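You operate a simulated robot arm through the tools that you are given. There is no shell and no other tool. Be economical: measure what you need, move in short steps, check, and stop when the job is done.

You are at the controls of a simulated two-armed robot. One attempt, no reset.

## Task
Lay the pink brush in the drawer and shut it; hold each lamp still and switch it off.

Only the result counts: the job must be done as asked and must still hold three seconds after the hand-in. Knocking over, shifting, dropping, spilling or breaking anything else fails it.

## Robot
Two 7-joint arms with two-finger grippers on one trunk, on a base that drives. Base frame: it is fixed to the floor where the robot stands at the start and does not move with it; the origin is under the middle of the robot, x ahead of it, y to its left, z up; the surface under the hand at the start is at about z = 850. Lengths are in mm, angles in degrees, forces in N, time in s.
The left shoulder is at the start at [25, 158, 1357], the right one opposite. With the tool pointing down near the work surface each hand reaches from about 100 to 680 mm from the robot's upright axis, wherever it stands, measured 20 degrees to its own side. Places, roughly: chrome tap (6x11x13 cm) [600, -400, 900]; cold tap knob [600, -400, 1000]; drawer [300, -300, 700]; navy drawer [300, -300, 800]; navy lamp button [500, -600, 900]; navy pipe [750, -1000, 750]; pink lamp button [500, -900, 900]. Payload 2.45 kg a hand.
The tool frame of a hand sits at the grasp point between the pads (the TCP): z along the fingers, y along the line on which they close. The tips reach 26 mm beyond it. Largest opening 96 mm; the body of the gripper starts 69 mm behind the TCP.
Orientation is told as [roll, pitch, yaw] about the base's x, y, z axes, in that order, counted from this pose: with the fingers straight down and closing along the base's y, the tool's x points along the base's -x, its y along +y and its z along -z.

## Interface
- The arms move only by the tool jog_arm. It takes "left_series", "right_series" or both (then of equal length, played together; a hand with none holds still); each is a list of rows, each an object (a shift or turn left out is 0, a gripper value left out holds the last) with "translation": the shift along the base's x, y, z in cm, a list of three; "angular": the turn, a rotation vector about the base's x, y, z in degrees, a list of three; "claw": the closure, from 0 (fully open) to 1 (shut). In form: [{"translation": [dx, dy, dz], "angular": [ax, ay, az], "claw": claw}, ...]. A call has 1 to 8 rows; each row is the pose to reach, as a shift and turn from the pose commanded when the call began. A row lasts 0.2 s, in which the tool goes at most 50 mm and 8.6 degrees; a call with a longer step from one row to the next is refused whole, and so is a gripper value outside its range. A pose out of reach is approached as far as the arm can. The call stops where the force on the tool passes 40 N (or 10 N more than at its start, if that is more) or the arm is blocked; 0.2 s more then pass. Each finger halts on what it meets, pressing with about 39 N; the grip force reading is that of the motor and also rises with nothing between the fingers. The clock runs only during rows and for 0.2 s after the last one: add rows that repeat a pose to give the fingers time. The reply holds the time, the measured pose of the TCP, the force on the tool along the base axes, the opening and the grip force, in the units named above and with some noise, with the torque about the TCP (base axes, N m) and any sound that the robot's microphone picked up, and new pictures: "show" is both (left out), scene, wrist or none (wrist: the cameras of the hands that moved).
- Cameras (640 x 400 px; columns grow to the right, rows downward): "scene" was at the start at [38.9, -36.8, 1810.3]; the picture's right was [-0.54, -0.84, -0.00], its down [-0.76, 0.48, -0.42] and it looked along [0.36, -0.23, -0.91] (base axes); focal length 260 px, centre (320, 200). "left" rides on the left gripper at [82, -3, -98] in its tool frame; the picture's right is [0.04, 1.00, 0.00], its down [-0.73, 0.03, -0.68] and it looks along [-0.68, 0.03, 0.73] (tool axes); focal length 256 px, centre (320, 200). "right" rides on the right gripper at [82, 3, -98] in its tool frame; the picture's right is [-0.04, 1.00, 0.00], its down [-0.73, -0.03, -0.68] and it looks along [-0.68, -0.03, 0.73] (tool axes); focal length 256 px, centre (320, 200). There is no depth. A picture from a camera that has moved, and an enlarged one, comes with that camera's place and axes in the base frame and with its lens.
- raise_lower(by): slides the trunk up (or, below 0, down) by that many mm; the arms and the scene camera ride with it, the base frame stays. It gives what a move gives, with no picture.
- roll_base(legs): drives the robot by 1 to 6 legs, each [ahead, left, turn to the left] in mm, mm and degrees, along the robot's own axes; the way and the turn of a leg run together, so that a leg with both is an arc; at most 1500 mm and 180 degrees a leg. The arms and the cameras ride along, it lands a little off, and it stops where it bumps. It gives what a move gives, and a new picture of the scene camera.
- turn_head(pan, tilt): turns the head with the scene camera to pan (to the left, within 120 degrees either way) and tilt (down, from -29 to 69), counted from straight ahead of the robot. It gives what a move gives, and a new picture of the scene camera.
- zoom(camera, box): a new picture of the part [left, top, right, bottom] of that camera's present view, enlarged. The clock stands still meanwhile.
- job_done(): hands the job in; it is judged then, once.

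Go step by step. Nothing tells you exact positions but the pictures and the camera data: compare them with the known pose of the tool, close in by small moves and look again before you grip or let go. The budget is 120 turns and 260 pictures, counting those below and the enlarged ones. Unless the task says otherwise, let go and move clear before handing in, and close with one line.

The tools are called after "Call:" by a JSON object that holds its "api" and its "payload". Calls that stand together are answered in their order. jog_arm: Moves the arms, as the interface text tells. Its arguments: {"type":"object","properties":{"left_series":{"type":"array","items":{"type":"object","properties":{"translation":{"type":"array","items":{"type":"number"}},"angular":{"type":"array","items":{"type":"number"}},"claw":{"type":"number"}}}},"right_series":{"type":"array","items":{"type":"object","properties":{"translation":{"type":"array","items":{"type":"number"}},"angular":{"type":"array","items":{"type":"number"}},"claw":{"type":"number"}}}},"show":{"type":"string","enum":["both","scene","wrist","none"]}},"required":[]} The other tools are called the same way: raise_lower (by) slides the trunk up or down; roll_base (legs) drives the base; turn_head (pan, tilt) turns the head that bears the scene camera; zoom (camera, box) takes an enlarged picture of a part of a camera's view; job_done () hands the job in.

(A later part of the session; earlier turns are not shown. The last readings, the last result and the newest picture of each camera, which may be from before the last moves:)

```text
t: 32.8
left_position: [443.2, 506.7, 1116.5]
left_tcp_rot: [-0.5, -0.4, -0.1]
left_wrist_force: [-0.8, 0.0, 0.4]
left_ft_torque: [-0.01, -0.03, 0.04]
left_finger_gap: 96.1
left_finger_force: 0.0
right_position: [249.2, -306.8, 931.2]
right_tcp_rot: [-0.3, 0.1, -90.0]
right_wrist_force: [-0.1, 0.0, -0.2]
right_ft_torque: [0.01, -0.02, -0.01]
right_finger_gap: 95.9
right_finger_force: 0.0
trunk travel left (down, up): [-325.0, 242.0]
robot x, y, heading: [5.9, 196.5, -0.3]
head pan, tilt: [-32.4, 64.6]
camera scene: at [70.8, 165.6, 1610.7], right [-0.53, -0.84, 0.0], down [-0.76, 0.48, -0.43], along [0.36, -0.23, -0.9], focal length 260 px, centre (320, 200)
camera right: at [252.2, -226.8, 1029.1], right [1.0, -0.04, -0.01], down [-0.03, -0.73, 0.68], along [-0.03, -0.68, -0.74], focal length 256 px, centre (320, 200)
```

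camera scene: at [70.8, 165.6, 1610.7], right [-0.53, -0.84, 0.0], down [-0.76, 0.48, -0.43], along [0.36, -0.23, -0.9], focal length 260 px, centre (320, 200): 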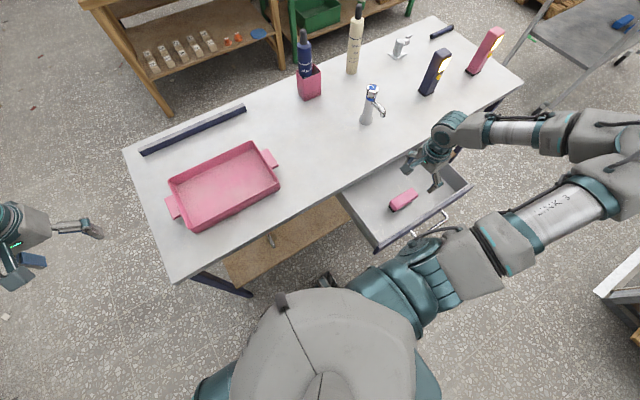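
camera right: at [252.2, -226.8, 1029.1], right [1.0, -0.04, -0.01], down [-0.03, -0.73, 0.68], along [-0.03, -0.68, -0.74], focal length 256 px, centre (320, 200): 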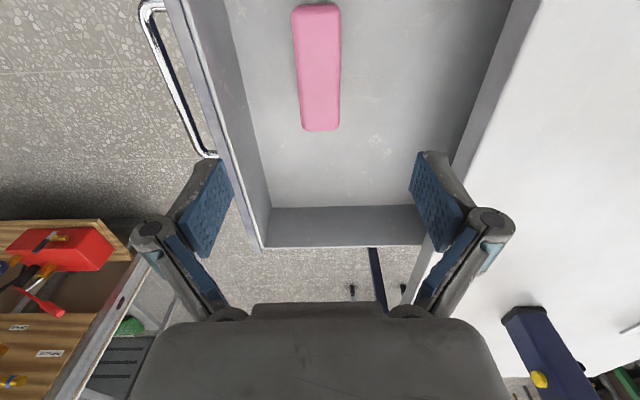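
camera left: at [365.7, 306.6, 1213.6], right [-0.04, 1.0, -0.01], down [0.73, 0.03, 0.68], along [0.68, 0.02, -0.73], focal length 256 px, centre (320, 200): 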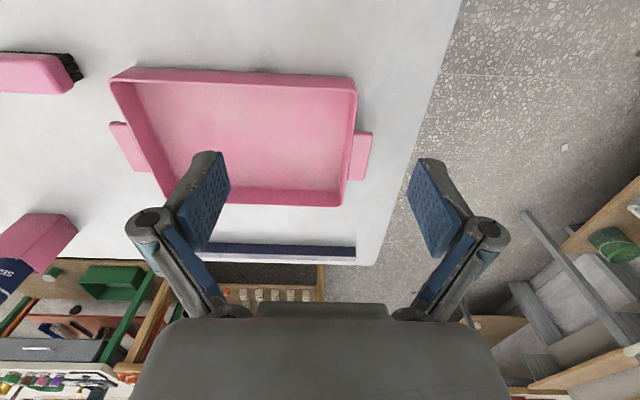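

The brush lies flat in the drawer. I'll close the gripper, go outside the front panel, and check the clearance before pushing.

Call:
{"api": "jog_arm", "payload": {"right_series": [{"translation": [-3, 0, 0], "claw": 1}, {"translation": [-7, 0, 0], "claw": 1}, {"translation": [-11, 0, 0], "claw": 1}, {"translation": [-15, 0, 0], "claw": 1}, {"translation": [-17, 0, 0], "claw": 1}, {"translation": [-17, 0, 0], "claw": 1}]}}

```text
t: 34.2
left_position: [445.8, 506.0, 1116.6]
left_tcp_rot: [-0.3, -0.2, 0.0]
left_wrist_force: [-0.2, -0.8, 1.0]
left_ft_torque: [0.03, -0.02, 0.01]
left_finger_gap: 95.8
left_finger_force: 0.0
right_position: [78.5, -305.8, 929.0]
right_tcp_rot: [-0.4, 0.2, -90.1]
right_wrist_force: [0.6, 1.3, -0.7]
right_ft_torque: [0.04, 0.01, -0.04]
right_finger_gap: 0.2
right_finger_force: 28.5
trunk travel left (down, up): [-325.0, 242.0]
robot x, y, heading: [-2.1, 195.8, -0.1]
head pan, tilt: [-32.4, 64.6]
camera scene: at [71.3, 164.4, 1610.6], right [-0.53, -0.84, 0.0], down [-0.76, 0.48, -0.43], along [0.36, -0.23, -0.9], focal length 260 px, centre (320, 200)
camera right: at [82.0, -227.4, 1028.2], right [1.0, -0.04, -0.01], down [-0.03, -0.74, 0.68], along [-0.03, -0.68, -0.74], focal length 256 px, centre (320, 200)
```

scene: 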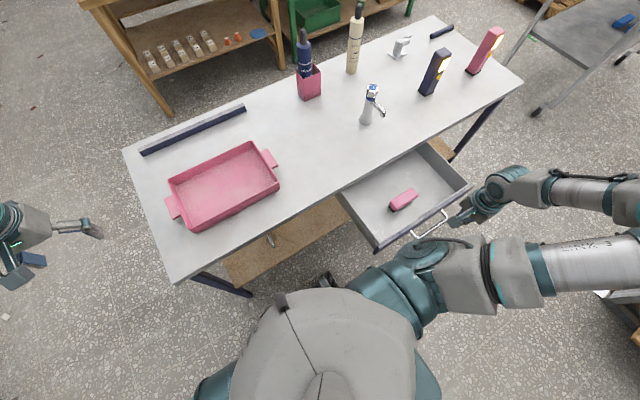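
right: 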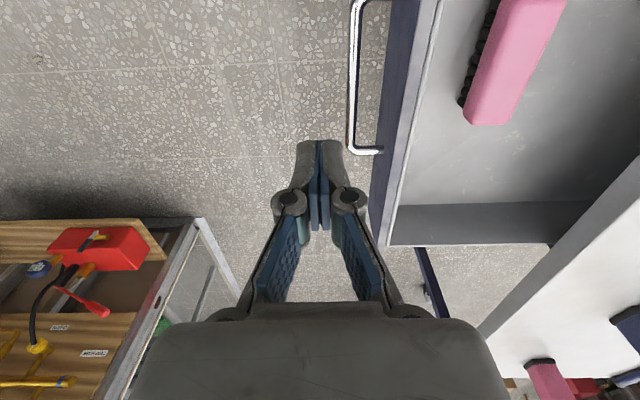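

The handle bar is at x≈110 and my fingers are at x≈78 in front of it. I'll lower to z≈795 and look.

Call:
{"api": "jog_arm", "payload": {"right_series": [{"translation": [-0.5, 0, -4.5]}, {"translation": [-0.5, 0, -9]}, {"translation": [-0.5, 0, -13.4]}, {"translation": [-0.5, 0, -13.4]}]}}

```text
t: 35.2
left_position: [445.1, 505.8, 1117.0]
left_tcp_rot: [-0.3, -0.3, -0.1]
left_wrist_force: [0.2, 0.0, 0.0]
left_ft_torque: [0.03, 0.01, 0.01]
left_finger_gap: 95.9
left_finger_force: 0.0
right_position: [74.3, -307.1, 794.5]
right_tcp_rot: [-0.4, 0.2, -90.2]
right_wrist_force: [-0.6, 0.6, -0.7]
right_ft_torque: [0.0, 0.02, 0.02]
right_finger_gap: 0.0
right_finger_force: 28.8
trunk travel left (down, up): [-325.0, 242.0]
robot x, y, heading: [1.6, 201.9, -0.1]
head pan, tilt: [-32.4, 64.6]
camera scene: at [71.3, 163.1, 1610.6], right [-0.53, -0.84, 0.0], down [-0.76, 0.48, -0.43], along [0.36, -0.23, -0.9], focal length 260 px, centre (320, 200)
camera right: at [77.1, -227.7, 892.9], right [1.0, -0.04, -0.01], down [-0.03, -0.74, 0.68], along [-0.03, -0.68, -0.74], focal length 256 px, centre (320, 200)
```

scene: 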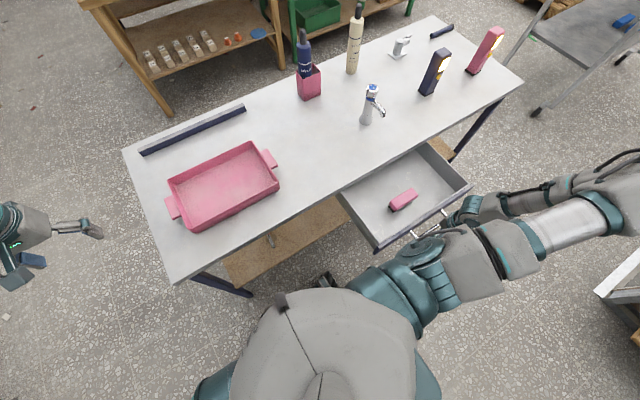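
right: 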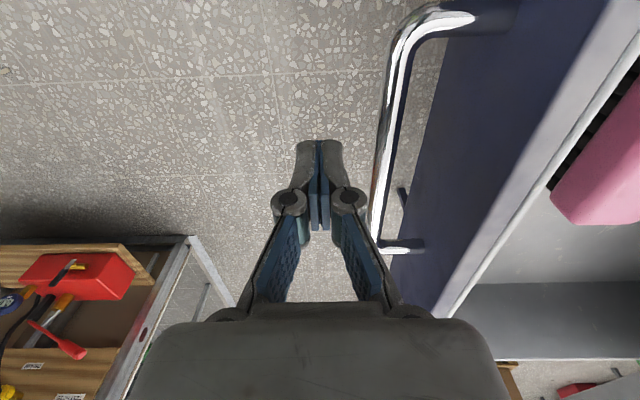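

The fingers face the handle bar squarely. I'll push in +x.

Call:
{"api": "jog_arm", "payload": {"right_series": [{"translation": [2, 0, 0]}, {"translation": [4, 0, 0]}, {"translation": [6, 0, 0]}, {"translation": [8, 0, 0]}, {"translation": [10, 0, 0]}, {"translation": [12, 0, 0]}, {"translation": [14, 0, 0]}]}}

```text
t: 36.8
left_position: [445.5, 505.1, 1117.3]
left_tcp_rot: [-0.4, -0.4, 0.0]
left_wrist_force: [0.5, 0.7, 0.5]
left_ft_torque: [-0.01, 0.03, 0.0]
left_finger_gap: 96.1
left_finger_force: 0.1
right_position: [214.8, -307.2, 795.0]
right_tcp_rot: [-0.4, 0.1, -90.0]
right_wrist_force: [0.0, -0.5, -0.2]
right_ft_torque: [0.01, 0.01, 0.02]
right_finger_gap: 0.0
right_finger_force: 28.4
trunk travel left (down, up): [-325.0, 242.0]
robot x, y, heading: [-0.9, 195.7, -0.3]
head pan, tilt: [-32.4, 64.6]
camera scene: at [72.9, 163.7, 1610.5], right [-0.53, -0.84, 0.0], down [-0.76, 0.48, -0.43], along [0.36, -0.23, -0.91], focal length 260 px, centre (320, 200)
camera right: at [218.4, -228.1, 893.7], right [1.0, -0.04, -0.01], down [-0.03, -0.74, 0.68], along [-0.03, -0.68, -0.74], focal length 256 px, centre (320, 200)
```

scene: 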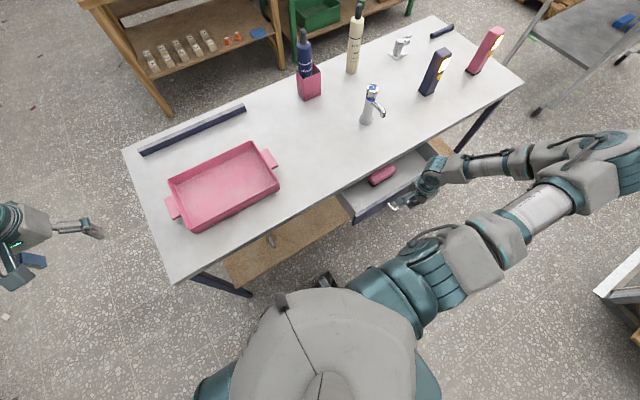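
right: 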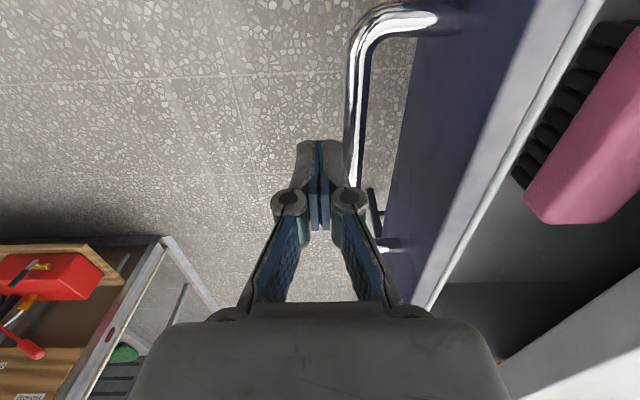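

The drawer slides easily with the brush inside. I'll keep pushing, slower, until it's blocked.

Call:
{"api": "jog_arm", "payload": {"right_series": [{"translation": [1.5, 0, 0]}, {"translation": [3, 0, 0]}, {"translation": [4.5, 0, 0]}, {"translation": [6, 0, 0]}, {"translation": [7, 0, 0]}, {"translation": [8, 0, 0]}, {"translation": [9, 0, 0]}]}}

```text
t: 38.4
left_position: [444.6, 505.1, 1116.0]
left_tcp_rot: [-0.5, -0.3, 0.0]
left_wrist_force: [-0.3, -0.7, 0.9]
left_ft_torque: [-0.02, -0.02, 0.01]
left_finger_gap: 96.1
left_finger_force: 0.1
right_position: [302.9, -307.7, 794.8]
right_tcp_rot: [-0.4, 0.3, -90.1]
right_wrist_force: [-1.2, -0.1, -0.5]
right_ft_torque: [0.0, 0.02, -0.02]
right_finger_gap: 0.1
right_finger_force: 28.5
trunk travel left (down, up): [-325.0, 242.0]
robot x, y, heading: [1.2, 198.9, -0.2]
head pan, tilt: [-32.4, 64.6]
camera scene: at [72.8, 163.9, 1610.6], right [-0.53, -0.84, 0.0], down [-0.76, 0.48, -0.43], along [0.36, -0.23, -0.91], focal length 260 px, centre (320, 200)
camera right: at [307.9, -227.6, 893.7], right [1.0, -0.04, -0.01], down [-0.03, -0.74, 0.68], along [-0.03, -0.68, -0.74], focal length 256 px, centre (320, 200)
```

scene: 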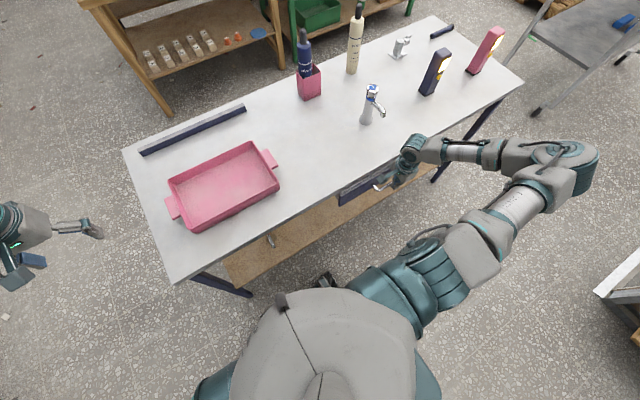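
right: 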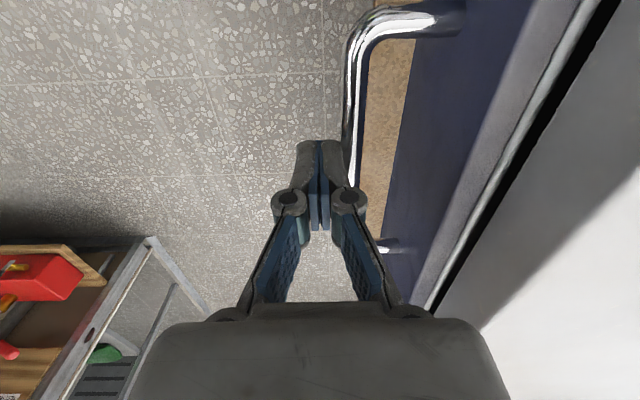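

A narrow gap remains. I'll push on in small steps.

Call:
{"api": "jog_arm", "payload": {"right_series": [{"translation": [0.7, 0, 0]}, {"translation": [1.4, 0, 0]}, {"translation": [2.1, 0, 0]}, {"translation": [2.8, 0, 0]}, {"translation": [3.5, 0, 0]}, {"translation": [4.2, 0, 0]}, {"translation": [4.9, 0, 0]}]}}

```text
t: 39.4
left_position: [444.1, 507.2, 1115.9]
left_tcp_rot: [-0.5, -0.3, -0.1]
left_wrist_force: [0.7, 0.4, -1.2]
left_ft_torque: [0.01, 0.08, -0.03]
left_finger_gap: 96.0
left_finger_force: 0.1
right_position: [319.7, -305.8, 793.0]
right_tcp_rot: [-2.0, -0.1, -90.2]
right_wrist_force: [-21.1, 1.8, 12.1]
right_ft_torque: [0.09, 0.23, 0.13]
right_finger_gap: 0.0
right_finger_force: 28.7
trunk travel left (down, up): [-325.0, 242.0]
robot x, y, heading: [-1.8, 199.6, -0.2]
head pan, tilt: [-32.4, 64.6]
stopped in row 5 (right hand): the force on the tool passed its limit at 47 N (the readings are from after the stop); the commanded pose is now the measured one
camera scene: at [70.5, 166.0, 1610.8], right [-0.54, -0.84, 0.0], down [-0.76, 0.48, -0.43], along [0.36, -0.23, -0.9], focal length 260 px, centre (320, 200)
camera right: at [326.7, -227.1, 890.8], right [1.0, -0.04, -0.04], down [-0.01, -0.73, 0.68], along [-0.05, -0.68, -0.73], focal length 256 px, centre (320, 200)
```

scene: 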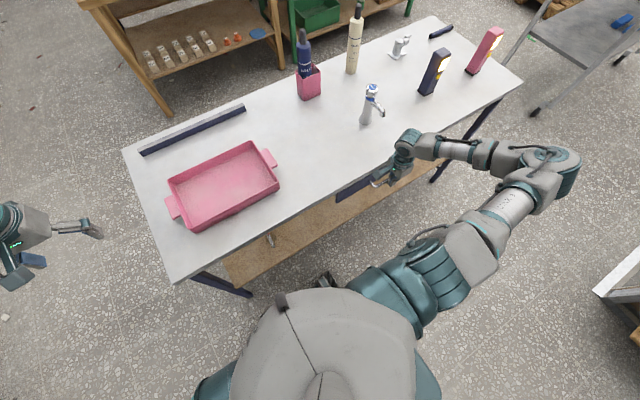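
right: 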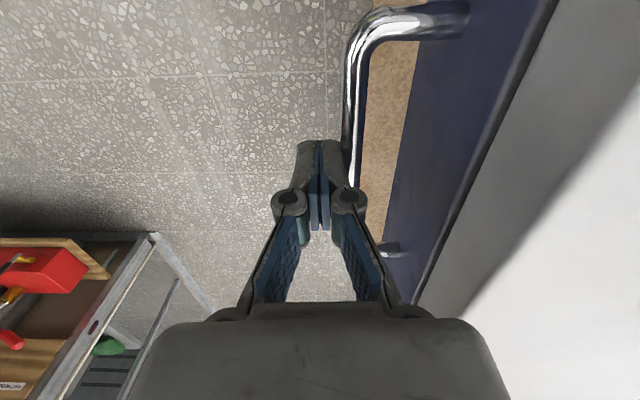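

The drawer met its stop and looks flush. I'll back off and lift, then check it and the lamps.

Call:
{"api": "jog_arm", "payload": {"right_series": [{"translation": [-3, 0, 0]}, {"translation": [-7, 0, 0]}, {"translation": [-11, 0, 0]}, {"translation": [-11, 0, 4.5], "claw": 0}, {"translation": [-11, 0, 9], "claw": 0}, {"translation": [-11, 0, 13.5], "claw": 0}, {"translation": [-11, 0, 18]}, {"translation": [-11, 0, 22]}]}}

Call:
{"api": "zoom", "payload": {"camera": "scene", "box": [320, 20, 540, 240]}}

```text
t: 41.2
left_position: [443.3, 506.3, 1116.8]
left_tcp_rot: [-0.5, -0.4, -0.2]
left_wrist_force: [0.7, 0.7, -0.6]
left_ft_torque: [0.0, 0.0, 0.01]
left_finger_gap: 96.0
left_finger_force: 0.0
right_position: [213.0, -305.4, 1014.3]
right_tcp_rot: [-1.3, -0.1, -90.1]
right_wrist_force: [1.0, -1.0, -0.2]
right_ft_torque: [0.0, 0.02, -0.01]
right_finger_gap: 95.9
right_finger_force: 0.1
trunk travel left (down, up): [-325.0, 242.0]
robot x, y, heading: [-4.4, 197.7, -0.0]
head pan, tilt: [-32.4, 64.6]
camera scene: at [70.3, 165.7, 1610.7], right [-0.54, -0.84, 0.0], down [-0.76, 0.48, -0.43], along [0.36, -0.23, -0.9], focal length 260 px, centre (320, 200)
camera right: at [218.5, -226.5, 1112.2], right [1.0, -0.04, -0.03], down [-0.01, -0.73, 0.68], along [-0.05, -0.68, -0.73], focal length 256 px, centre (320, 200)
```

scene: 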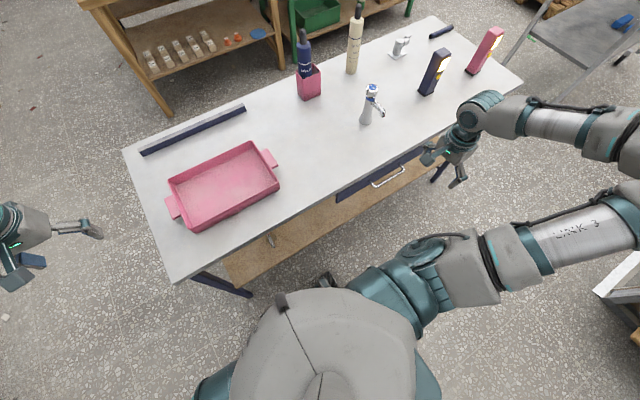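
right: 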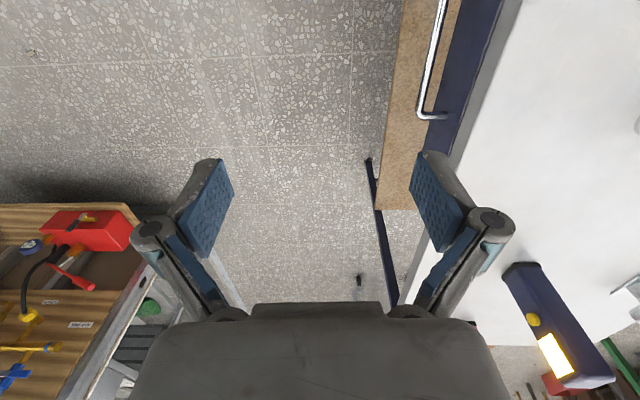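

```text
1.82 times, centred on (430, 130) of scene
camera zoom: at [70.3, 165.7, 1610.7], right [-0.54, -0.84, 0.0], down [-0.76, 0.48, -0.43], along [0.36, -0.23, -0.9], focal length 472 px, centre (120, 327)
```

zoom: 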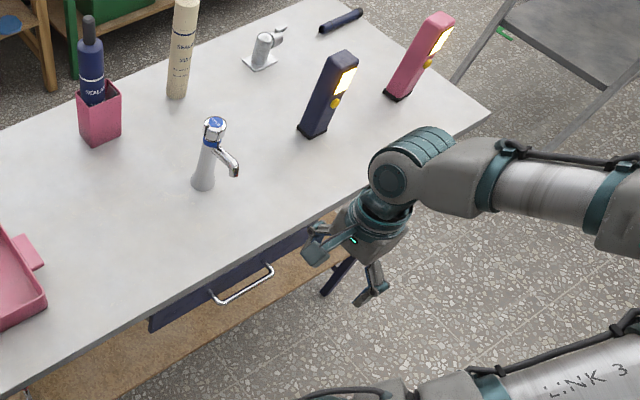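

The drawer is shut. The lamps stand about 180 mm tall near (561, -649) and (543, -905), with their yellow buttons on the robot side at z≈930. Before driving right I'll look for obstacles that way.

Call:
{"api": "turn_head", "payload": {"pan": -100, "tilt": 45}}

Call:
{"api": "turn_head", "payload": {"pan": -55, "tilt": 45}}

```text
t: 42.6
left_position: [443.0, 505.3, 1115.6]
left_tcp_rot: [-0.4, -0.4, -0.1]
left_wrist_force: [0.6, -0.2, 0.0]
left_ft_torque: [0.0, -0.01, -0.01]
left_finger_gap: 96.0
left_finger_force: 0.0
right_position: [213.6, -308.6, 1012.8]
right_tcp_rot: [-1.5, 0.2, -90.1]
right_wrist_force: [0.0, 0.2, -0.4]
right_ft_torque: [-0.01, 0.02, 0.01]
right_finger_gap: 95.9
right_finger_force: 0.1
trunk travel left (down, up): [-325.0, 242.0]
robot x, y, heading: [0.6, 195.6, -0.1]
head pan, tilt: [-100.0, 45.0]
camera scene: at [5.6, 117.2, 1635.4], right [-0.98, 0.17, 0.0], down [0.12, 0.7, -0.71], along [-0.12, -0.7, -0.71], focal length 260 px, centre (320, 200)
```

scene: 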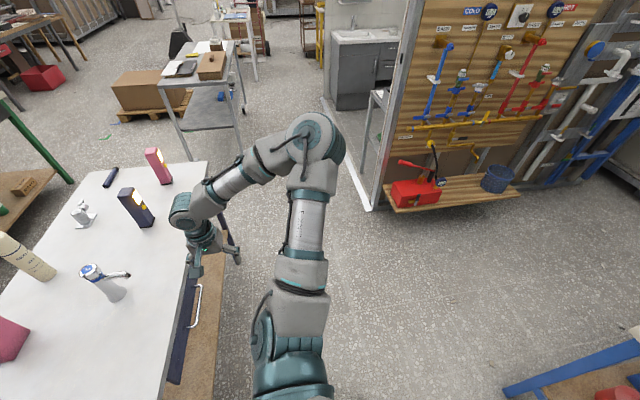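

```text
t: 43.7
left_position: [443.3, 505.7, 1118.1]
left_tcp_rot: [-0.5, -0.4, -0.1]
left_wrist_force: [-0.3, 0.7, 0.0]
left_ft_torque: [-0.01, 0.02, 0.01]
left_finger_gap: 95.9
left_finger_force: 0.0
right_position: [214.1, -307.7, 1012.9]
right_tcp_rot: [-1.5, 0.0, -90.1]
right_wrist_force: [0.6, -0.2, 0.2]
right_ft_torque: [0.0, -0.01, -0.05]
right_finger_gap: 96.2
right_finger_force: 0.1
trunk travel left (down, up): [-325.0, 242.0]
robot x, y, heading: [-1.1, 199.0, 0.1]
head pan, tilt: [-55.0, 45.0]
camera scene: at [66.2, 130.7, 1635.3], right [-0.82, -0.57, 0.0], down [-0.41, 0.58, -0.71], along [0.4, -0.58, -0.71], focal length 260 px, centre (320, 200)
```

scene: 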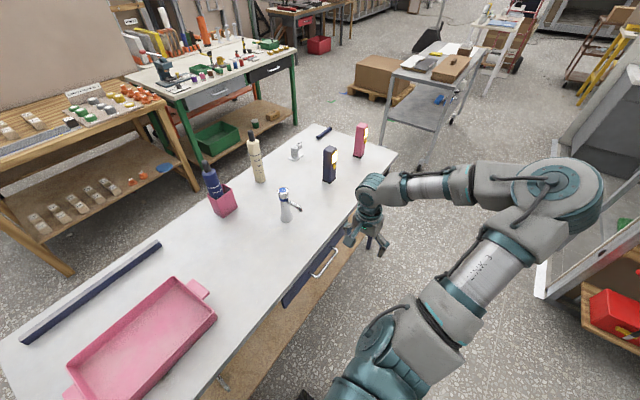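

The way to the right is clear (the tool wall is at x < -640). I'll drive 850 mm to the right to face the navy lamp.

Call:
{"api": "roll_base", "payload": {"legs": [[0, -850, 0]]}}

Call:
{"api": "turn_head", "payload": {"pan": 0, "tilt": 50}}

```text
t: 48.2
left_position: [443.8, -346.3, 1116.5]
left_tcp_rot: [-0.5, -0.3, 0.3]
left_wrist_force: [-0.4, 0.6, -0.3]
left_ft_torque: [0.02, 0.01, 0.04]
left_finger_gap: 96.1
left_finger_force: 0.0
right_position: [218.3, -1159.3, 1013.4]
right_tcp_rot: [-1.5, -0.1, -89.7]
right_wrist_force: [-0.8, 0.0, -0.3]
right_ft_torque: [-0.01, -0.01, 0.0]
right_finger_gap: 96.0
right_finger_force: 0.1
trunk travel left (down, up): [-325.0, 242.0]
robot x, y, heading: [2.3, -660.6, 0.1]
head pan, tilt: [-55.0, 45.0]
camera scene: at [68.8, -723.9, 1635.3], right [-0.82, -0.58, 0.0], down [-0.41, 0.58, -0.71], along [0.41, -0.58, -0.71], focal length 260 px, centre (320, 200)
```

scene: 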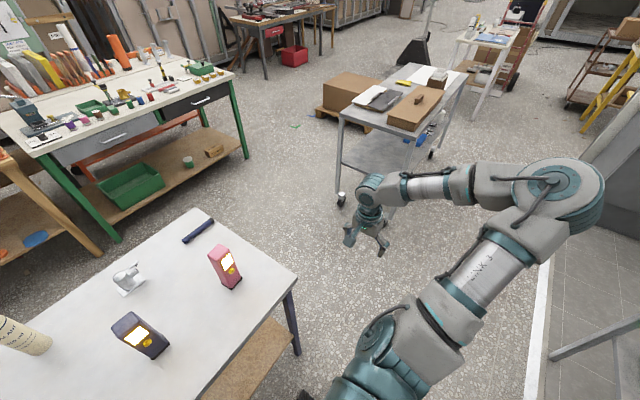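

```text
t: 49.5
left_position: [443.0, -346.6, 1116.0]
left_tcp_rot: [-0.5, -0.5, 0.3]
left_wrist_force: [0.3, -0.8, -0.3]
left_ft_torque: [-0.02, 0.0, -0.01]
left_finger_gap: 96.2
left_finger_force: 0.1
right_position: [218.7, -1160.4, 1013.7]
right_tcp_rot: [-1.4, -0.1, -89.7]
right_wrist_force: [0.5, 0.7, -0.3]
right_ft_torque: [0.01, -0.03, -0.01]
right_finger_gap: 96.2
right_finger_force: 0.0
trunk travel left (down, up): [-325.0, 242.0]
robot x, y, heading: [0.0, -658.5, 0.3]
head pan, tilt: [0.0, 50.0]
camera scene: at [98.9, -657.5, 1628.4], right [0.01, -1.0, 0.0], down [-0.77, 0.0, -0.64], along [0.64, 0.0, -0.77], focal length 260 px, centre (320, 200)
```

scene: 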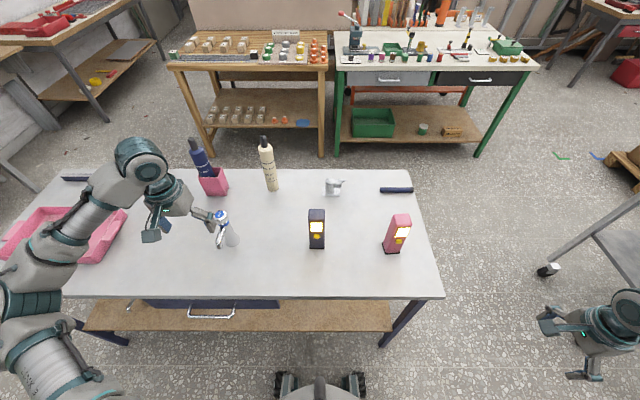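

A clear front view of both lamps, each with its lit panel on and yellow button below, facing the robot. I'll enlarge it.

Call:
{"api": "zoom", "payload": {"camera": "scene", "box": [280, 180, 440, 280]}}

```text
4.00 times, centred on (360, 230) of scene
camera zoom: at [98.9, -657.5, 1628.4], right [0.01, -1.0, 0.0], down [-0.77, 0.0, -0.64], along [0.64, 0.0, -0.77], focal length 1039 px, centre (160, 80)
```

zoom: 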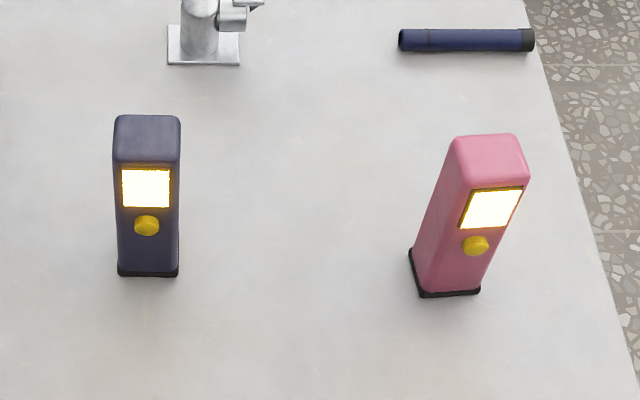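

Navy lamp centre ≈(555, -647), button z≈934; pink centre ≈(541, -897), yaw about 5°. I'll bring the left hand above the navy lamp.

Call:
{"api": "jog_arm", "payload": {"left_series": [{"translation": [0, -4.5, 0]}, {"translation": [1, -9, 0]}, {"translation": [3, -13, 0]}, {"translation": [5, -17, 0]}, {"translation": [7, -21, 0]}, {"translation": [9, -25, 0]}, {"translation": [10.5, -28.5, 0]}, {"translation": [11.2, -30.1, 0]}]}}

```text
t: 51.3
left_position: [556.0, -647.4, 1117.1]
left_tcp_rot: [-0.3, -0.5, 0.3]
left_wrist_force: [-0.5, 0.5, 0.2]
left_ft_torque: [0.01, 0.0, 0.02]
left_finger_gap: 96.0
left_finger_force: 0.0
right_position: [218.2, -1161.1, 1014.0]
right_tcp_rot: [-1.4, 0.1, -89.7]
right_wrist_force: [0.7, 0.1, -0.3]
right_ft_torque: [0.0, 0.0, -0.01]
right_finger_gap: 96.0
right_finger_force: 0.1
trunk travel left (down, up): [-325.0, 242.0]
robot x, y, heading: [4.3, -658.9, 0.3]
head pan, tilt: [0.0, 50.0]
camera scene: at [100.1, -663.1, 1628.3], right [0.01, -1.0, 0.0], down [-0.77, 0.0, -0.64], along [0.64, 0.01, -0.77], focal length 260 px, centre (320, 200)
camera left: at [472.7, -651.0, 1215.5], right [-0.05, 1.0, -0.01], down [0.73, 0.04, 0.69], along [0.68, 0.03, -0.73], focal length 256 px, centre (320, 200)
```

scene: 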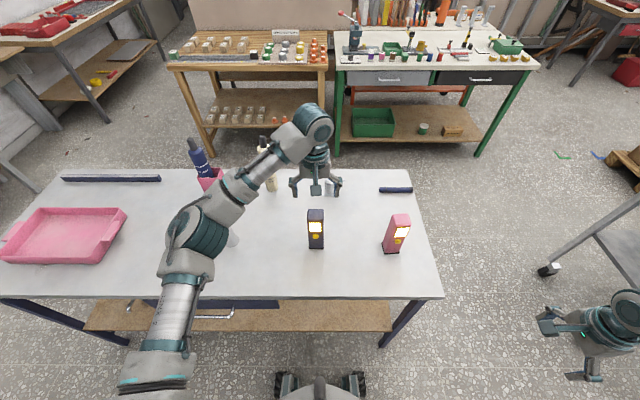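
left: 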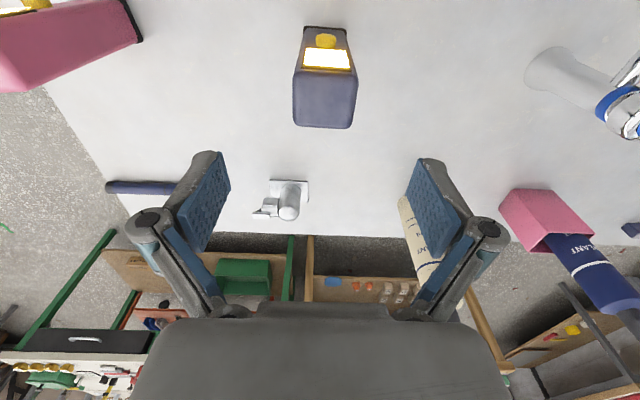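

Nearly centred; the lamp looks a couple of mm toward +y. I'll go down to just above its top and look again.

Call:
{"api": "jog_arm", "payload": {"left_series": [{"translation": [-0.2, 0.2, -2]}, {"translation": [-0.2, 0.2, -4.5]}, {"translation": [-0.2, 0.2, -6.5]}, {"translation": [-0.2, 0.2, -6.5]}, {"translation": [-0.2, 0.2, -6.5]}], "show": "both"}}

Call:
{"api": "zoom", "payload": {"camera": "left", "box": [200, 0, 440, 150]}}

Call:
{"api": "zoom", "payload": {"camera": "scene", "box": [260, 150, 380, 260]}}

```text
t: 52.5
left_position: [553.4, -644.7, 1050.7]
left_tcp_rot: [-0.5, -0.5, 0.3]
left_wrist_force: [-0.9, 0.7, 0.7]
left_ft_torque: [0.03, -0.03, 0.0]
left_finger_gap: 95.9
left_finger_force: 0.0
right_position: [218.3, -1161.2, 1013.9]
right_tcp_rot: [-1.4, 0.0, -89.7]
right_wrist_force: [0.7, -0.9, -0.2]
right_ft_torque: [-0.04, -0.02, 0.0]
right_finger_gap: 95.8
right_finger_force: 0.0
trunk travel left (down, up): [-325.0, 242.0]
robot x, y, heading: [2.8, -654.4, 0.2]
head pan, tilt: [0.0, 50.0]
camera scene: at [100.1, -660.7, 1628.3], right [0.01, -1.0, 0.0], down [-0.77, 0.0, -0.64], along [0.64, 0.01, -0.77], focal length 260 px, centre (320, 200)
camera left: at [470.5, -647.2, 1150.3], right [-0.05, 1.0, -0.01], down [0.73, 0.04, 0.68], along [0.68, 0.02, -0.73], focal length 256 px, centre (320, 200)
```

scene: 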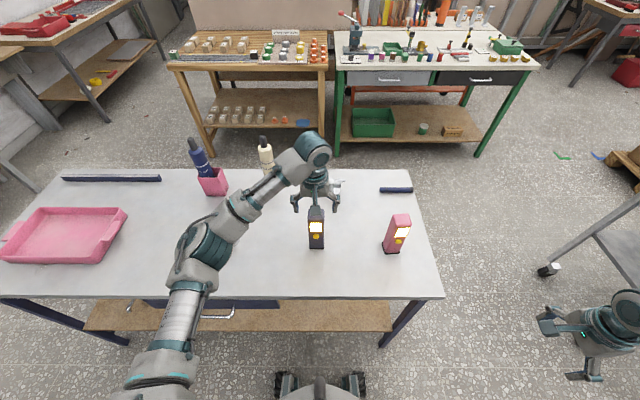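
left: 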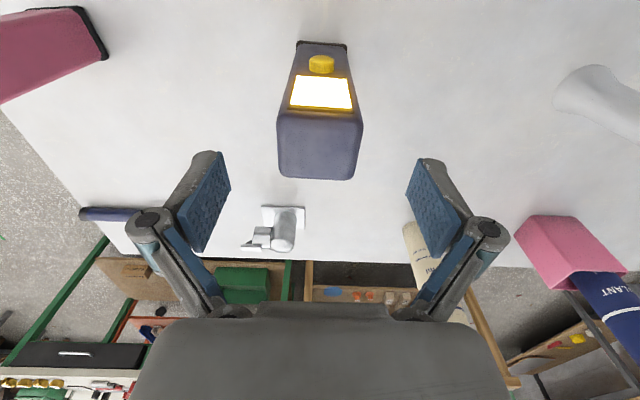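

```text
2.67 times, centred on (320, 75) of left
camera zoom: at [470.5, -647.2, 1150.3], right [-0.05, 1.0, -0.01], down [0.73, 0.04, 0.68], along [0.68, 0.02, -0.73], focal length 683 px, centre (320, 533)
```

zoom: 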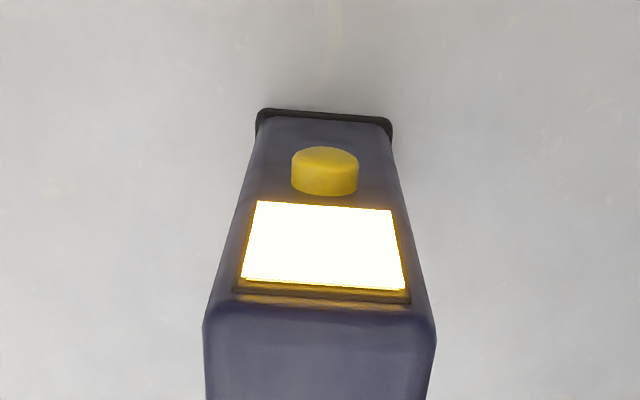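

```text
3.64 times, centred on (320, 205) of scene
camera zoom: at [100.1, -660.7, 1628.3], right [0.01, -1.0, 0.0], down [-0.77, 0.0, -0.64], along [0.64, 0.01, -0.77], focal length 945 px, centre (320, 182)
```

zoom: 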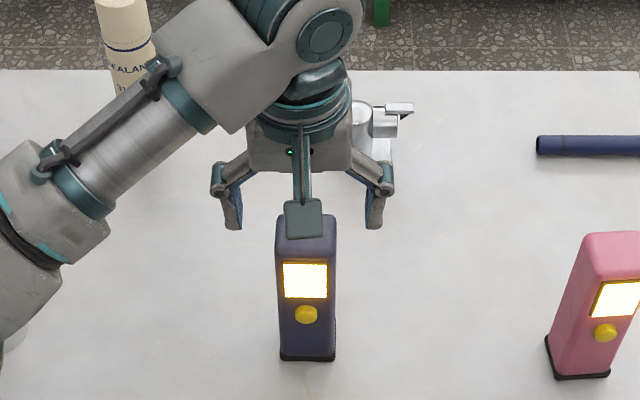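

The fingers straddle the navy lamp centrally; it's turned about -2°. I'll match that, go down around its upper part, and pre-close to 55 mm.

Call:
{"api": "jog_arm", "payload": {"left_series": [{"translation": [0.1, -0.05, -2], "angular": [0, 0, -2]}, {"translation": [0.1, -0.05, -4], "angular": [0, 0, -2]}, {"translation": [0.1, -0.05, -6], "angular": [0, 0, -2]}, {"translation": [0.1, -0.05, -7], "angular": [0, 0, -2], "claw": 0.3}, {"translation": [0.1, -0.05, -7], "angular": [0, 0, -2], "claw": 0.42}, {"translation": [0.1, -0.05, -7], "angular": [0, 0, -2], "claw": 0.42}], "show": "wrist"}}

Call:
{"api": "zoom", "payload": {"camera": "left", "box": [200, 60, 440, 260]}}

Call:
{"api": "zoom", "payload": {"camera": "scene", "box": [280, 170, 360, 260]}}

```text
t: 53.9
left_position: [553.5, -645.5, 981.0]
left_tcp_rot: [-0.5, -0.5, -1.7]
left_wrist_force: [-0.4, -0.3, -0.3]
left_ft_torque: [-0.03, 0.0, 0.02]
left_finger_gap: 55.8
left_finger_force: 0.0
right_position: [218.1, -1159.9, 1013.4]
right_tcp_rot: [-1.3, 0.0, -89.7]
right_wrist_force: [0.3, -0.4, -0.3]
right_ft_torque: [-0.01, -0.02, -0.03]
right_finger_gap: 95.8
right_finger_force: 0.1
trunk travel left (down, up): [-325.0, 242.0]
robot x, y, heading: [4.1, -655.7, 0.3]
head pan, tilt: [0.0, 50.0]
camera left: at [470.6, -645.1, 1080.4], right [-0.01, 1.0, -0.01], down [0.73, 0.01, 0.68], along [0.68, 0.0, -0.73], focal length 256 px, centre (320, 200)
```

left: 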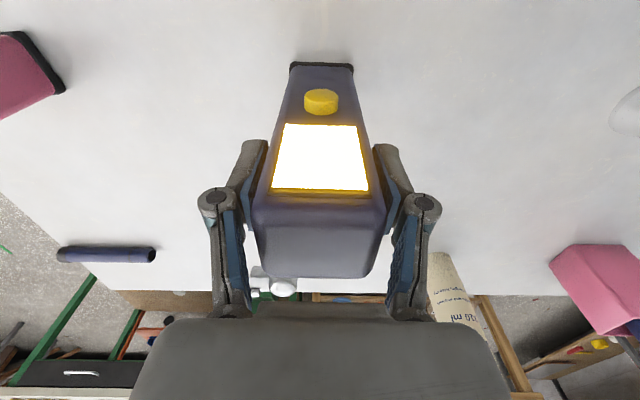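

```text
2.00 times, centred on (320, 160) of left
camera zoom: at [470.6, -645.1, 1080.4], right [-0.01, 1.0, -0.01], down [0.73, 0.01, 0.68], along [0.68, 0.0, -0.73], focal length 512 px, centre (320, 280)
```

zoom: 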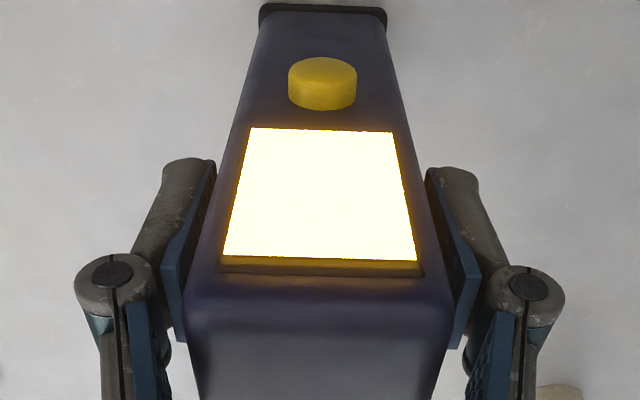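

```text
4.44 times, centred on (320, 215) of scene
camera zoom: at [100.0, -660.6, 1628.3], right [0.01, -1.0, 0.0], down [-0.77, 0.0, -0.64], along [0.64, 0.01, -0.77], focal length 1154 px, centre (320, 133)
```

zoom: 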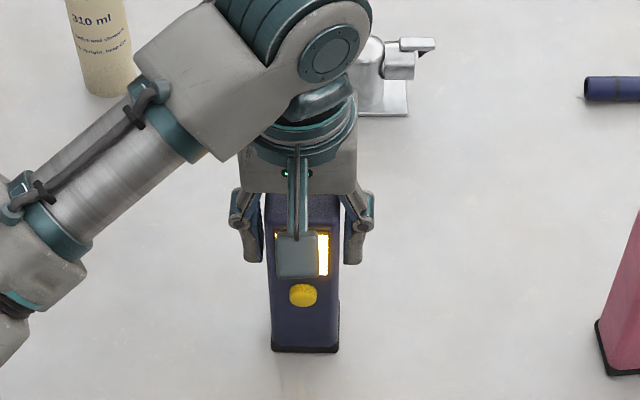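

Centred well. I'll close slowly to grip it.

Call:
{"api": "jog_arm", "payload": {"left_series": [{"claw": 0.45}, {"claw": 0.48}, {"claw": 0.51}, {"claw": 0.54}, {"claw": 0.57}, {"claw": 0.8}, {"claw": 1}, {"claw": 1}], "show": "wrist"}}

```text
t: 55.7
left_position: [553.8, -645.1, 981.9]
left_tcp_rot: [-0.5, -0.6, -1.8]
left_wrist_force: [0.1, -0.5, 2.6]
left_ft_torque: [-0.15, -0.01, 0.01]
left_finger_gap: 49.2
left_finger_force: 39.2
right_position: [217.5, -1160.6, 1014.6]
right_tcp_rot: [-1.3, 0.0, -89.7]
right_wrist_force: [0.4, -0.1, -0.4]
right_ft_torque: [-0.01, -0.02, -0.01]
right_finger_gap: 96.0
right_finger_force: 0.1
trunk travel left (down, up): [-325.0, 242.0]
robot x, y, heading: [1.7, -661.5, 0.2]
head pan, tilt: [0.0, 50.0]
camera left: at [470.4, -645.2, 1080.7], right [-0.01, 1.0, -0.01], down [0.73, 0.01, 0.68], along [0.68, 0.0, -0.73], focal length 256 px, centre (320, 200)
```

left: 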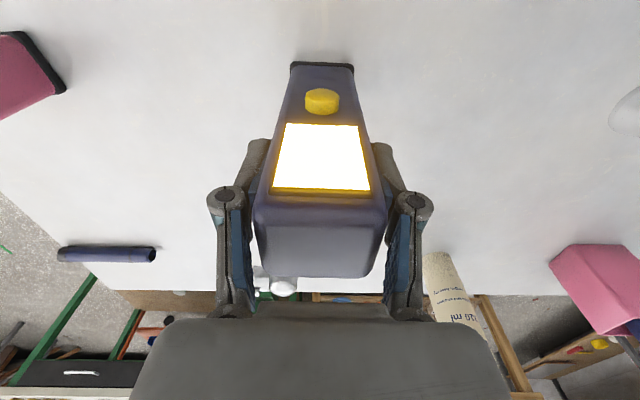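

The navy lamp is held firmly, unmoved. Now I'll tilt the right hand so its closed fingers point forward (+x), bringing it round in front of the table.

Call:
{"api": "jog_arm", "payload": {"right_series": [{"translation": [0, 2, 0], "angular": [0, -8, 0], "claw": 1}, {"translation": [0, 5, 0], "angular": [0, -16, 0], "claw": 1}, {"translation": [0, 8, 0], "angular": [0, -24, 0]}, {"translation": [0, 11, 0], "angular": [0, -32, 0]}, {"translation": [0, 14, 0], "angular": [0, -40, 0]}, {"translation": [0, 17, 0], "angular": [0, -48, 0]}, {"translation": [0, 20, 0], "angular": [0, -56, 0]}, {"translation": [0, 23, 0], "angular": [0, -64, 0]}]}}

```text
t: 57.5
left_position: [552.2, -646.8, 980.8]
left_tcp_rot: [-0.5, -0.3, -1.6]
left_wrist_force: [-0.6, -0.3, -0.2]
left_ft_torque: [0.05, -0.04, 0.02]
left_finger_gap: 49.4
left_finger_force: 38.9
right_position: [232.0, -1122.1, 926.0]
right_tcp_rot: [60.6, -0.1, -89.7]
right_wrist_force: [-0.2, 0.7, -0.9]
right_ft_torque: [-0.01, 0.02, -0.01]
right_finger_gap: 0.0
right_finger_force: 28.3
right hand out of reach, approached as far as the arm can: row 3, 4, 5, 6, 7, 8
trunk travel left (down, up): [-325.0, 242.0]
robot x, y, heading: [-2.5, -658.8, 0.6]
head pan, tilt: [0.0, 50.0]
camera scene: at [97.3, -662.0, 1628.4], right [0.01, -1.0, 0.0], down [-0.77, 0.0, -0.64], along [0.64, 0.01, -0.77], focal length 260 px, centre (320, 200)
camera right: at [147.6, -1042.2, 977.5], right [0.49, -0.04, 0.87], down [-0.6, -0.74, 0.31], along [0.63, -0.68, -0.38], focal length 256 px, centre (320, 200)
```

scene: 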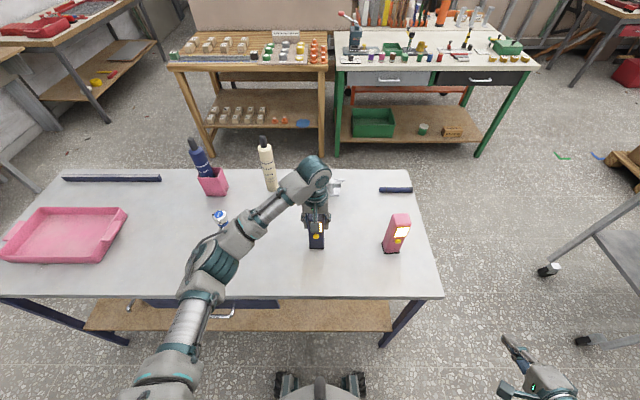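
right: 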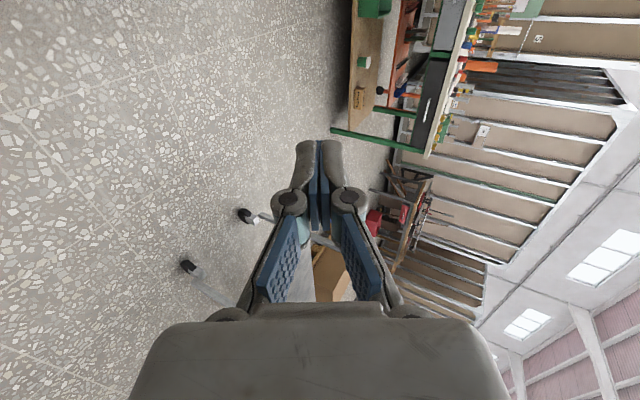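

Moving the right arm jiggles the held lamp slightly, so I'll loosen the left grip for now, position the right hand first, and re-grip afterwards.

Call:
{"api": "jog_arm", "payload": {"left_series": [{"claw": 0.42}, {"claw": 0.42}, {"claw": 0.42}, {"claw": 0.42}, {"claw": 0.42}, {"claw": 0.42}, {"claw": 0.42}, {"claw": 0.42}], "right_series": [{}, {}, {"translation": [1, 4, 1]}, {"translation": [2, 8, 2]}, {"translation": [3, 12, 3]}, {"translation": [4, 16, 3], "angular": [0, -5, 0]}, {"translation": [5, 20, 3], "angular": [0, -10, 0]}, {"translation": [6, 24, 3], "angular": [0, -15, 0]}]}}

```text
t: 59.3
left_position: [553.7, -645.7, 980.8]
left_tcp_rot: [-0.4, -0.4, -1.6]
left_wrist_force: [-0.1, -1.1, 0.3]
left_ft_torque: [0.02, 0.0, 0.0]
left_finger_gap: 55.7
left_finger_force: 0.0
right_position: [305.4, -1059.3, 919.0]
right_tcp_rot: [77.8, -0.1, -89.7]
right_wrist_force: [-0.2, -0.6, 0.2]
right_ft_torque: [-0.02, -0.03, -0.05]
right_finger_gap: 0.0
right_finger_force: 29.0
right hand out of reach, approached as far as the arm can: row 3, 4, 5, 6, 7, 8
trunk travel left (down, up): [-325.0, 242.0]
robot x, y, heading: [5.8, -655.4, 0.4]
head pan, tilt: [0.0, 50.0]
camera scene: at [99.8, -659.8, 1628.3], right [0.01, -1.0, 0.0], down [-0.77, 0.0, -0.64], along [0.64, 0.01, -0.77], focal length 260 px, centre (320, 200)
camera right: at [209.2, -979.0, 943.3], right [0.21, -0.04, 0.98], down [-0.67, -0.74, 0.12], along [0.71, -0.68, -0.18], focal length 256 px, centre (320, 200)
camera left: at [471.1, -645.3, 1080.1], right [-0.01, 1.0, -0.01], down [0.73, 0.01, 0.68], along [0.68, 0.0, -0.73], focal length 256 px, centre (320, 200)
```

scene: 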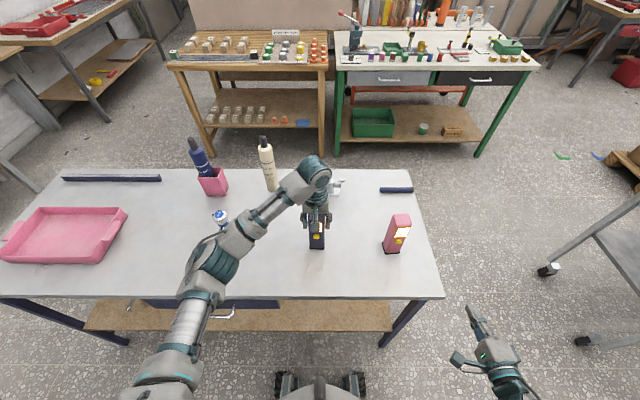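
right: 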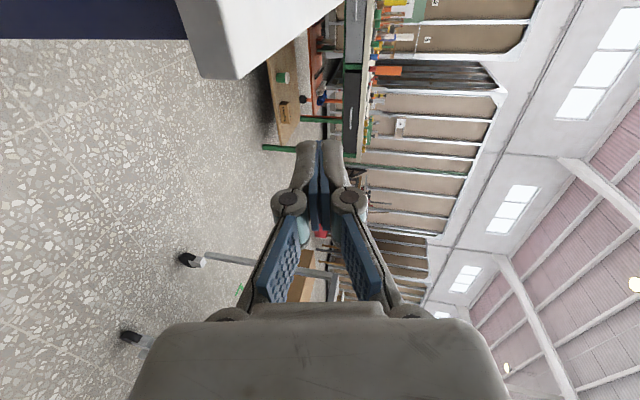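
left: 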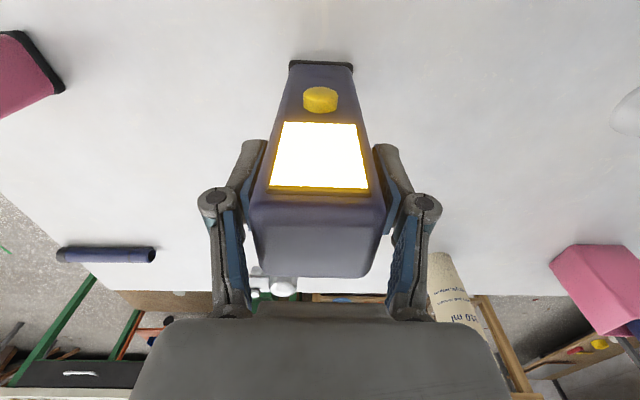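

The lamp still stands in place. The right arm is limited in this corner, so I'll keep bringing it inward toward the robot's middle.

Call:
{"api": "jog_arm", "payload": {"right_series": [{"translation": [0, 4, 1]}, {"translation": [0, 8, 2]}, {"translation": [0, 12, 3]}, {"translation": [0, 16, 4]}, {"translation": [0, 20, 4]}, {"translation": [0, 24, 4]}, {"translation": [1, 27, 4]}, {"translation": [2, 30, 4]}], "show": "scene"}}

```text
t: 61.1
left_position: [555.1, -644.5, 980.4]
left_tcp_rot: [-0.4, -0.5, -1.7]
left_wrist_force: [0.7, 0.3, -0.3]
left_ft_torque: [0.0, 0.02, 0.05]
left_finger_gap: 55.7
left_finger_force: 0.0
right_position: [345.8, -1057.1, 938.2]
right_tcp_rot: [77.6, -0.2, -89.8]
right_wrist_force: [0.2, -0.6, -0.7]
right_ft_torque: [0.0, -0.07, -0.01]
right_finger_gap: 0.3
right_finger_force: 28.4
right hand out of reach, approached as far as the arm can: row 1, 2, 3, 4, 5, 6, 7, 8
trunk travel left (down, up): [-325.0, 242.0]
robot x, y, heading: [1.5, -657.8, 0.3]
head pan, tilt: [0.0, 50.0]
camera scene: at [101.0, -659.9, 1628.2], right [0.01, -1.0, 0.0], down [-0.77, 0.0, -0.64], along [0.64, 0.01, -0.77], focal length 260 px, centre (320, 200)
```

scene: 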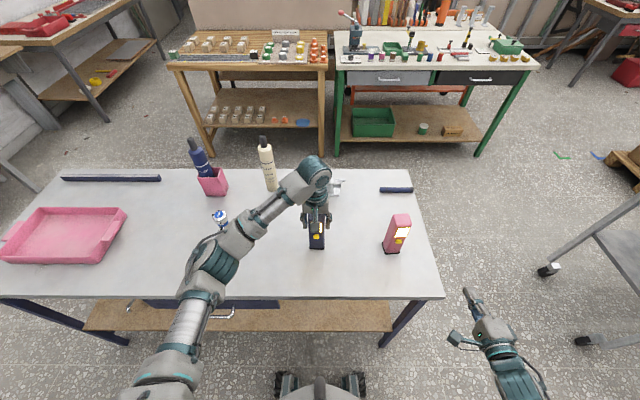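

The -90° wrist roll is what limits it. I'll use the neutral roll with a 55° forward tilt instead, which keeps the wrist camera clear behind; first I unwind the tilt, then the roll.

Call:
{"api": "jog_arm", "payload": {"right_series": [{"translation": [-2, 0, 2], "angular": [0, 8, 0]}, {"translation": [-5, 0, 5], "angular": [0, 16, 0]}, {"translation": [-7, 0, 8], "angular": [0, 23, 0]}, {"translation": [-7, 0, 8], "angular": [0, 23, 0]}], "show": "none"}}

Call:
{"api": "jog_arm", "payload": {"right_series": [{"angular": [-6.8, 0, 4.8]}, {"angular": [-13.6, 0, 9.6]}, {"angular": [-20.4, 0, 14.4]}, {"angular": [-27.2, 0, 19.2]}, {"angular": [-34, 0, 24]}, {"angular": [-40.8, 0, 28.8]}], "show": "none"}}

Call:
{"api": "jog_arm", "payload": {"right_series": [{"angular": [-6.8, 0, 4.8]}, {"angular": [-13.6, 0, 9.6]}, {"angular": [-20.4, 0, 14.4]}, {"angular": [-27.2, 0, 19.2]}, {"angular": [-32.9, 0, 22.8]}], "show": "both"}}

```text
t: 62.1
left_position: [553.8, -643.0, 981.5]
left_tcp_rot: [-0.5, -0.4, -1.7]
left_wrist_force: [-0.5, -0.4, -0.3]
left_ft_torque: [-0.03, 0.03, 0.01]
left_finger_gap: 56.3
left_finger_force: 0.4
right_position: [300.5, -1134.0, 1015.6]
right_tcp_rot: [54.6, -0.2, -89.8]
right_wrist_force: [0.1, 0.2, 0.3]
right_ft_torque: [-0.01, -0.01, -0.01]
right_finger_gap: 0.0
right_finger_force: 28.9
right hand out of reach, approached as far as the arm can: row 1, 2, 3, 4
trunk travel left (down, up): [-325.0, 242.0]
robot x, y, heading: [-1.7, -659.0, 0.3]
head pan, tilt: [0.0, 50.0]
```

```text
t: 63.5
left_position: [553.8, -644.3, 983.1]
left_tcp_rot: [-0.5, -0.4, -1.7]
left_wrist_force: [-0.8, 0.6, 0.2]
left_ft_torque: [0.04, -0.03, 0.01]
left_finger_gap: 55.9
left_finger_force: 0.1
right_position: [300.2, -1136.1, 1013.6]
right_tcp_rot: [42.1, -38.8, -55.1]
right_wrist_force: [0.4, 0.0, -0.3]
right_ft_torque: [0.0, -0.01, -0.04]
right_finger_gap: 0.0
right_finger_force: 28.8
trunk travel left (down, up): [-325.0, 242.0]
robot x, y, heading: [4.3, -654.2, 0.6]
head pan, tilt: [0.0, 50.0]
```

```text
t: 64.7
left_position: [553.0, -644.0, 981.1]
left_tcp_rot: [-0.6, -0.5, -1.7]
left_wrist_force: [-0.2, 0.4, 0.4]
left_ft_torque: [0.01, -0.02, 0.03]
left_finger_gap: 55.8
left_finger_force: 0.0
right_position: [301.6, -1137.1, 1012.9]
right_tcp_rot: [-0.6, -54.9, 0.6]
right_wrist_force: [0.5, 0.3, -0.2]
right_ft_torque: [0.02, -0.02, 0.02]
right_finger_gap: 0.1
right_finger_force: 28.5
trunk travel left (down, up): [-325.0, 242.0]
robot x, y, heading: [4.8, -658.2, 0.2]
head pan, tilt: [0.0, 50.0]
camera scene: at [99.3, -660.6, 1628.3], right [0.01, -1.0, 0.0], down [-0.77, 0.0, -0.64], along [0.64, 0.01, -0.77], focal length 260 px, centre (320, 200)
camera right: at [172.6, -1135.5, 1003.4], right [0.02, 1.0, 0.03], down [-0.13, -0.02, 0.99], along [0.99, -0.03, 0.13], focal length 256 px, centre (320, 200)
```

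scene: 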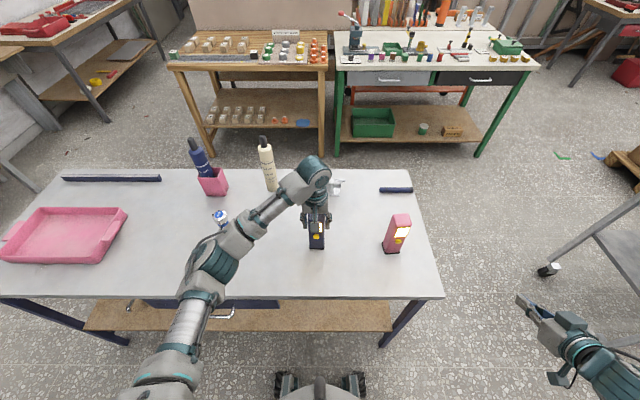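
right: 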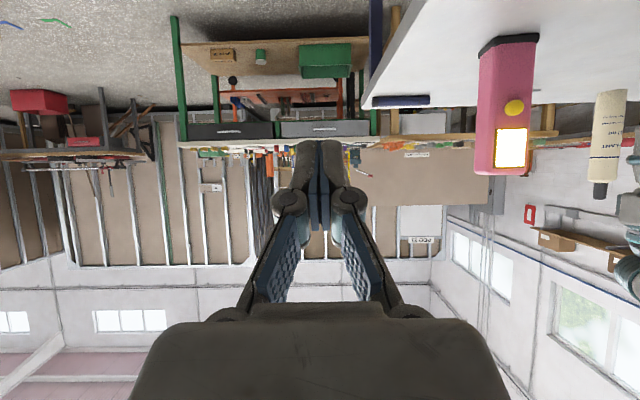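

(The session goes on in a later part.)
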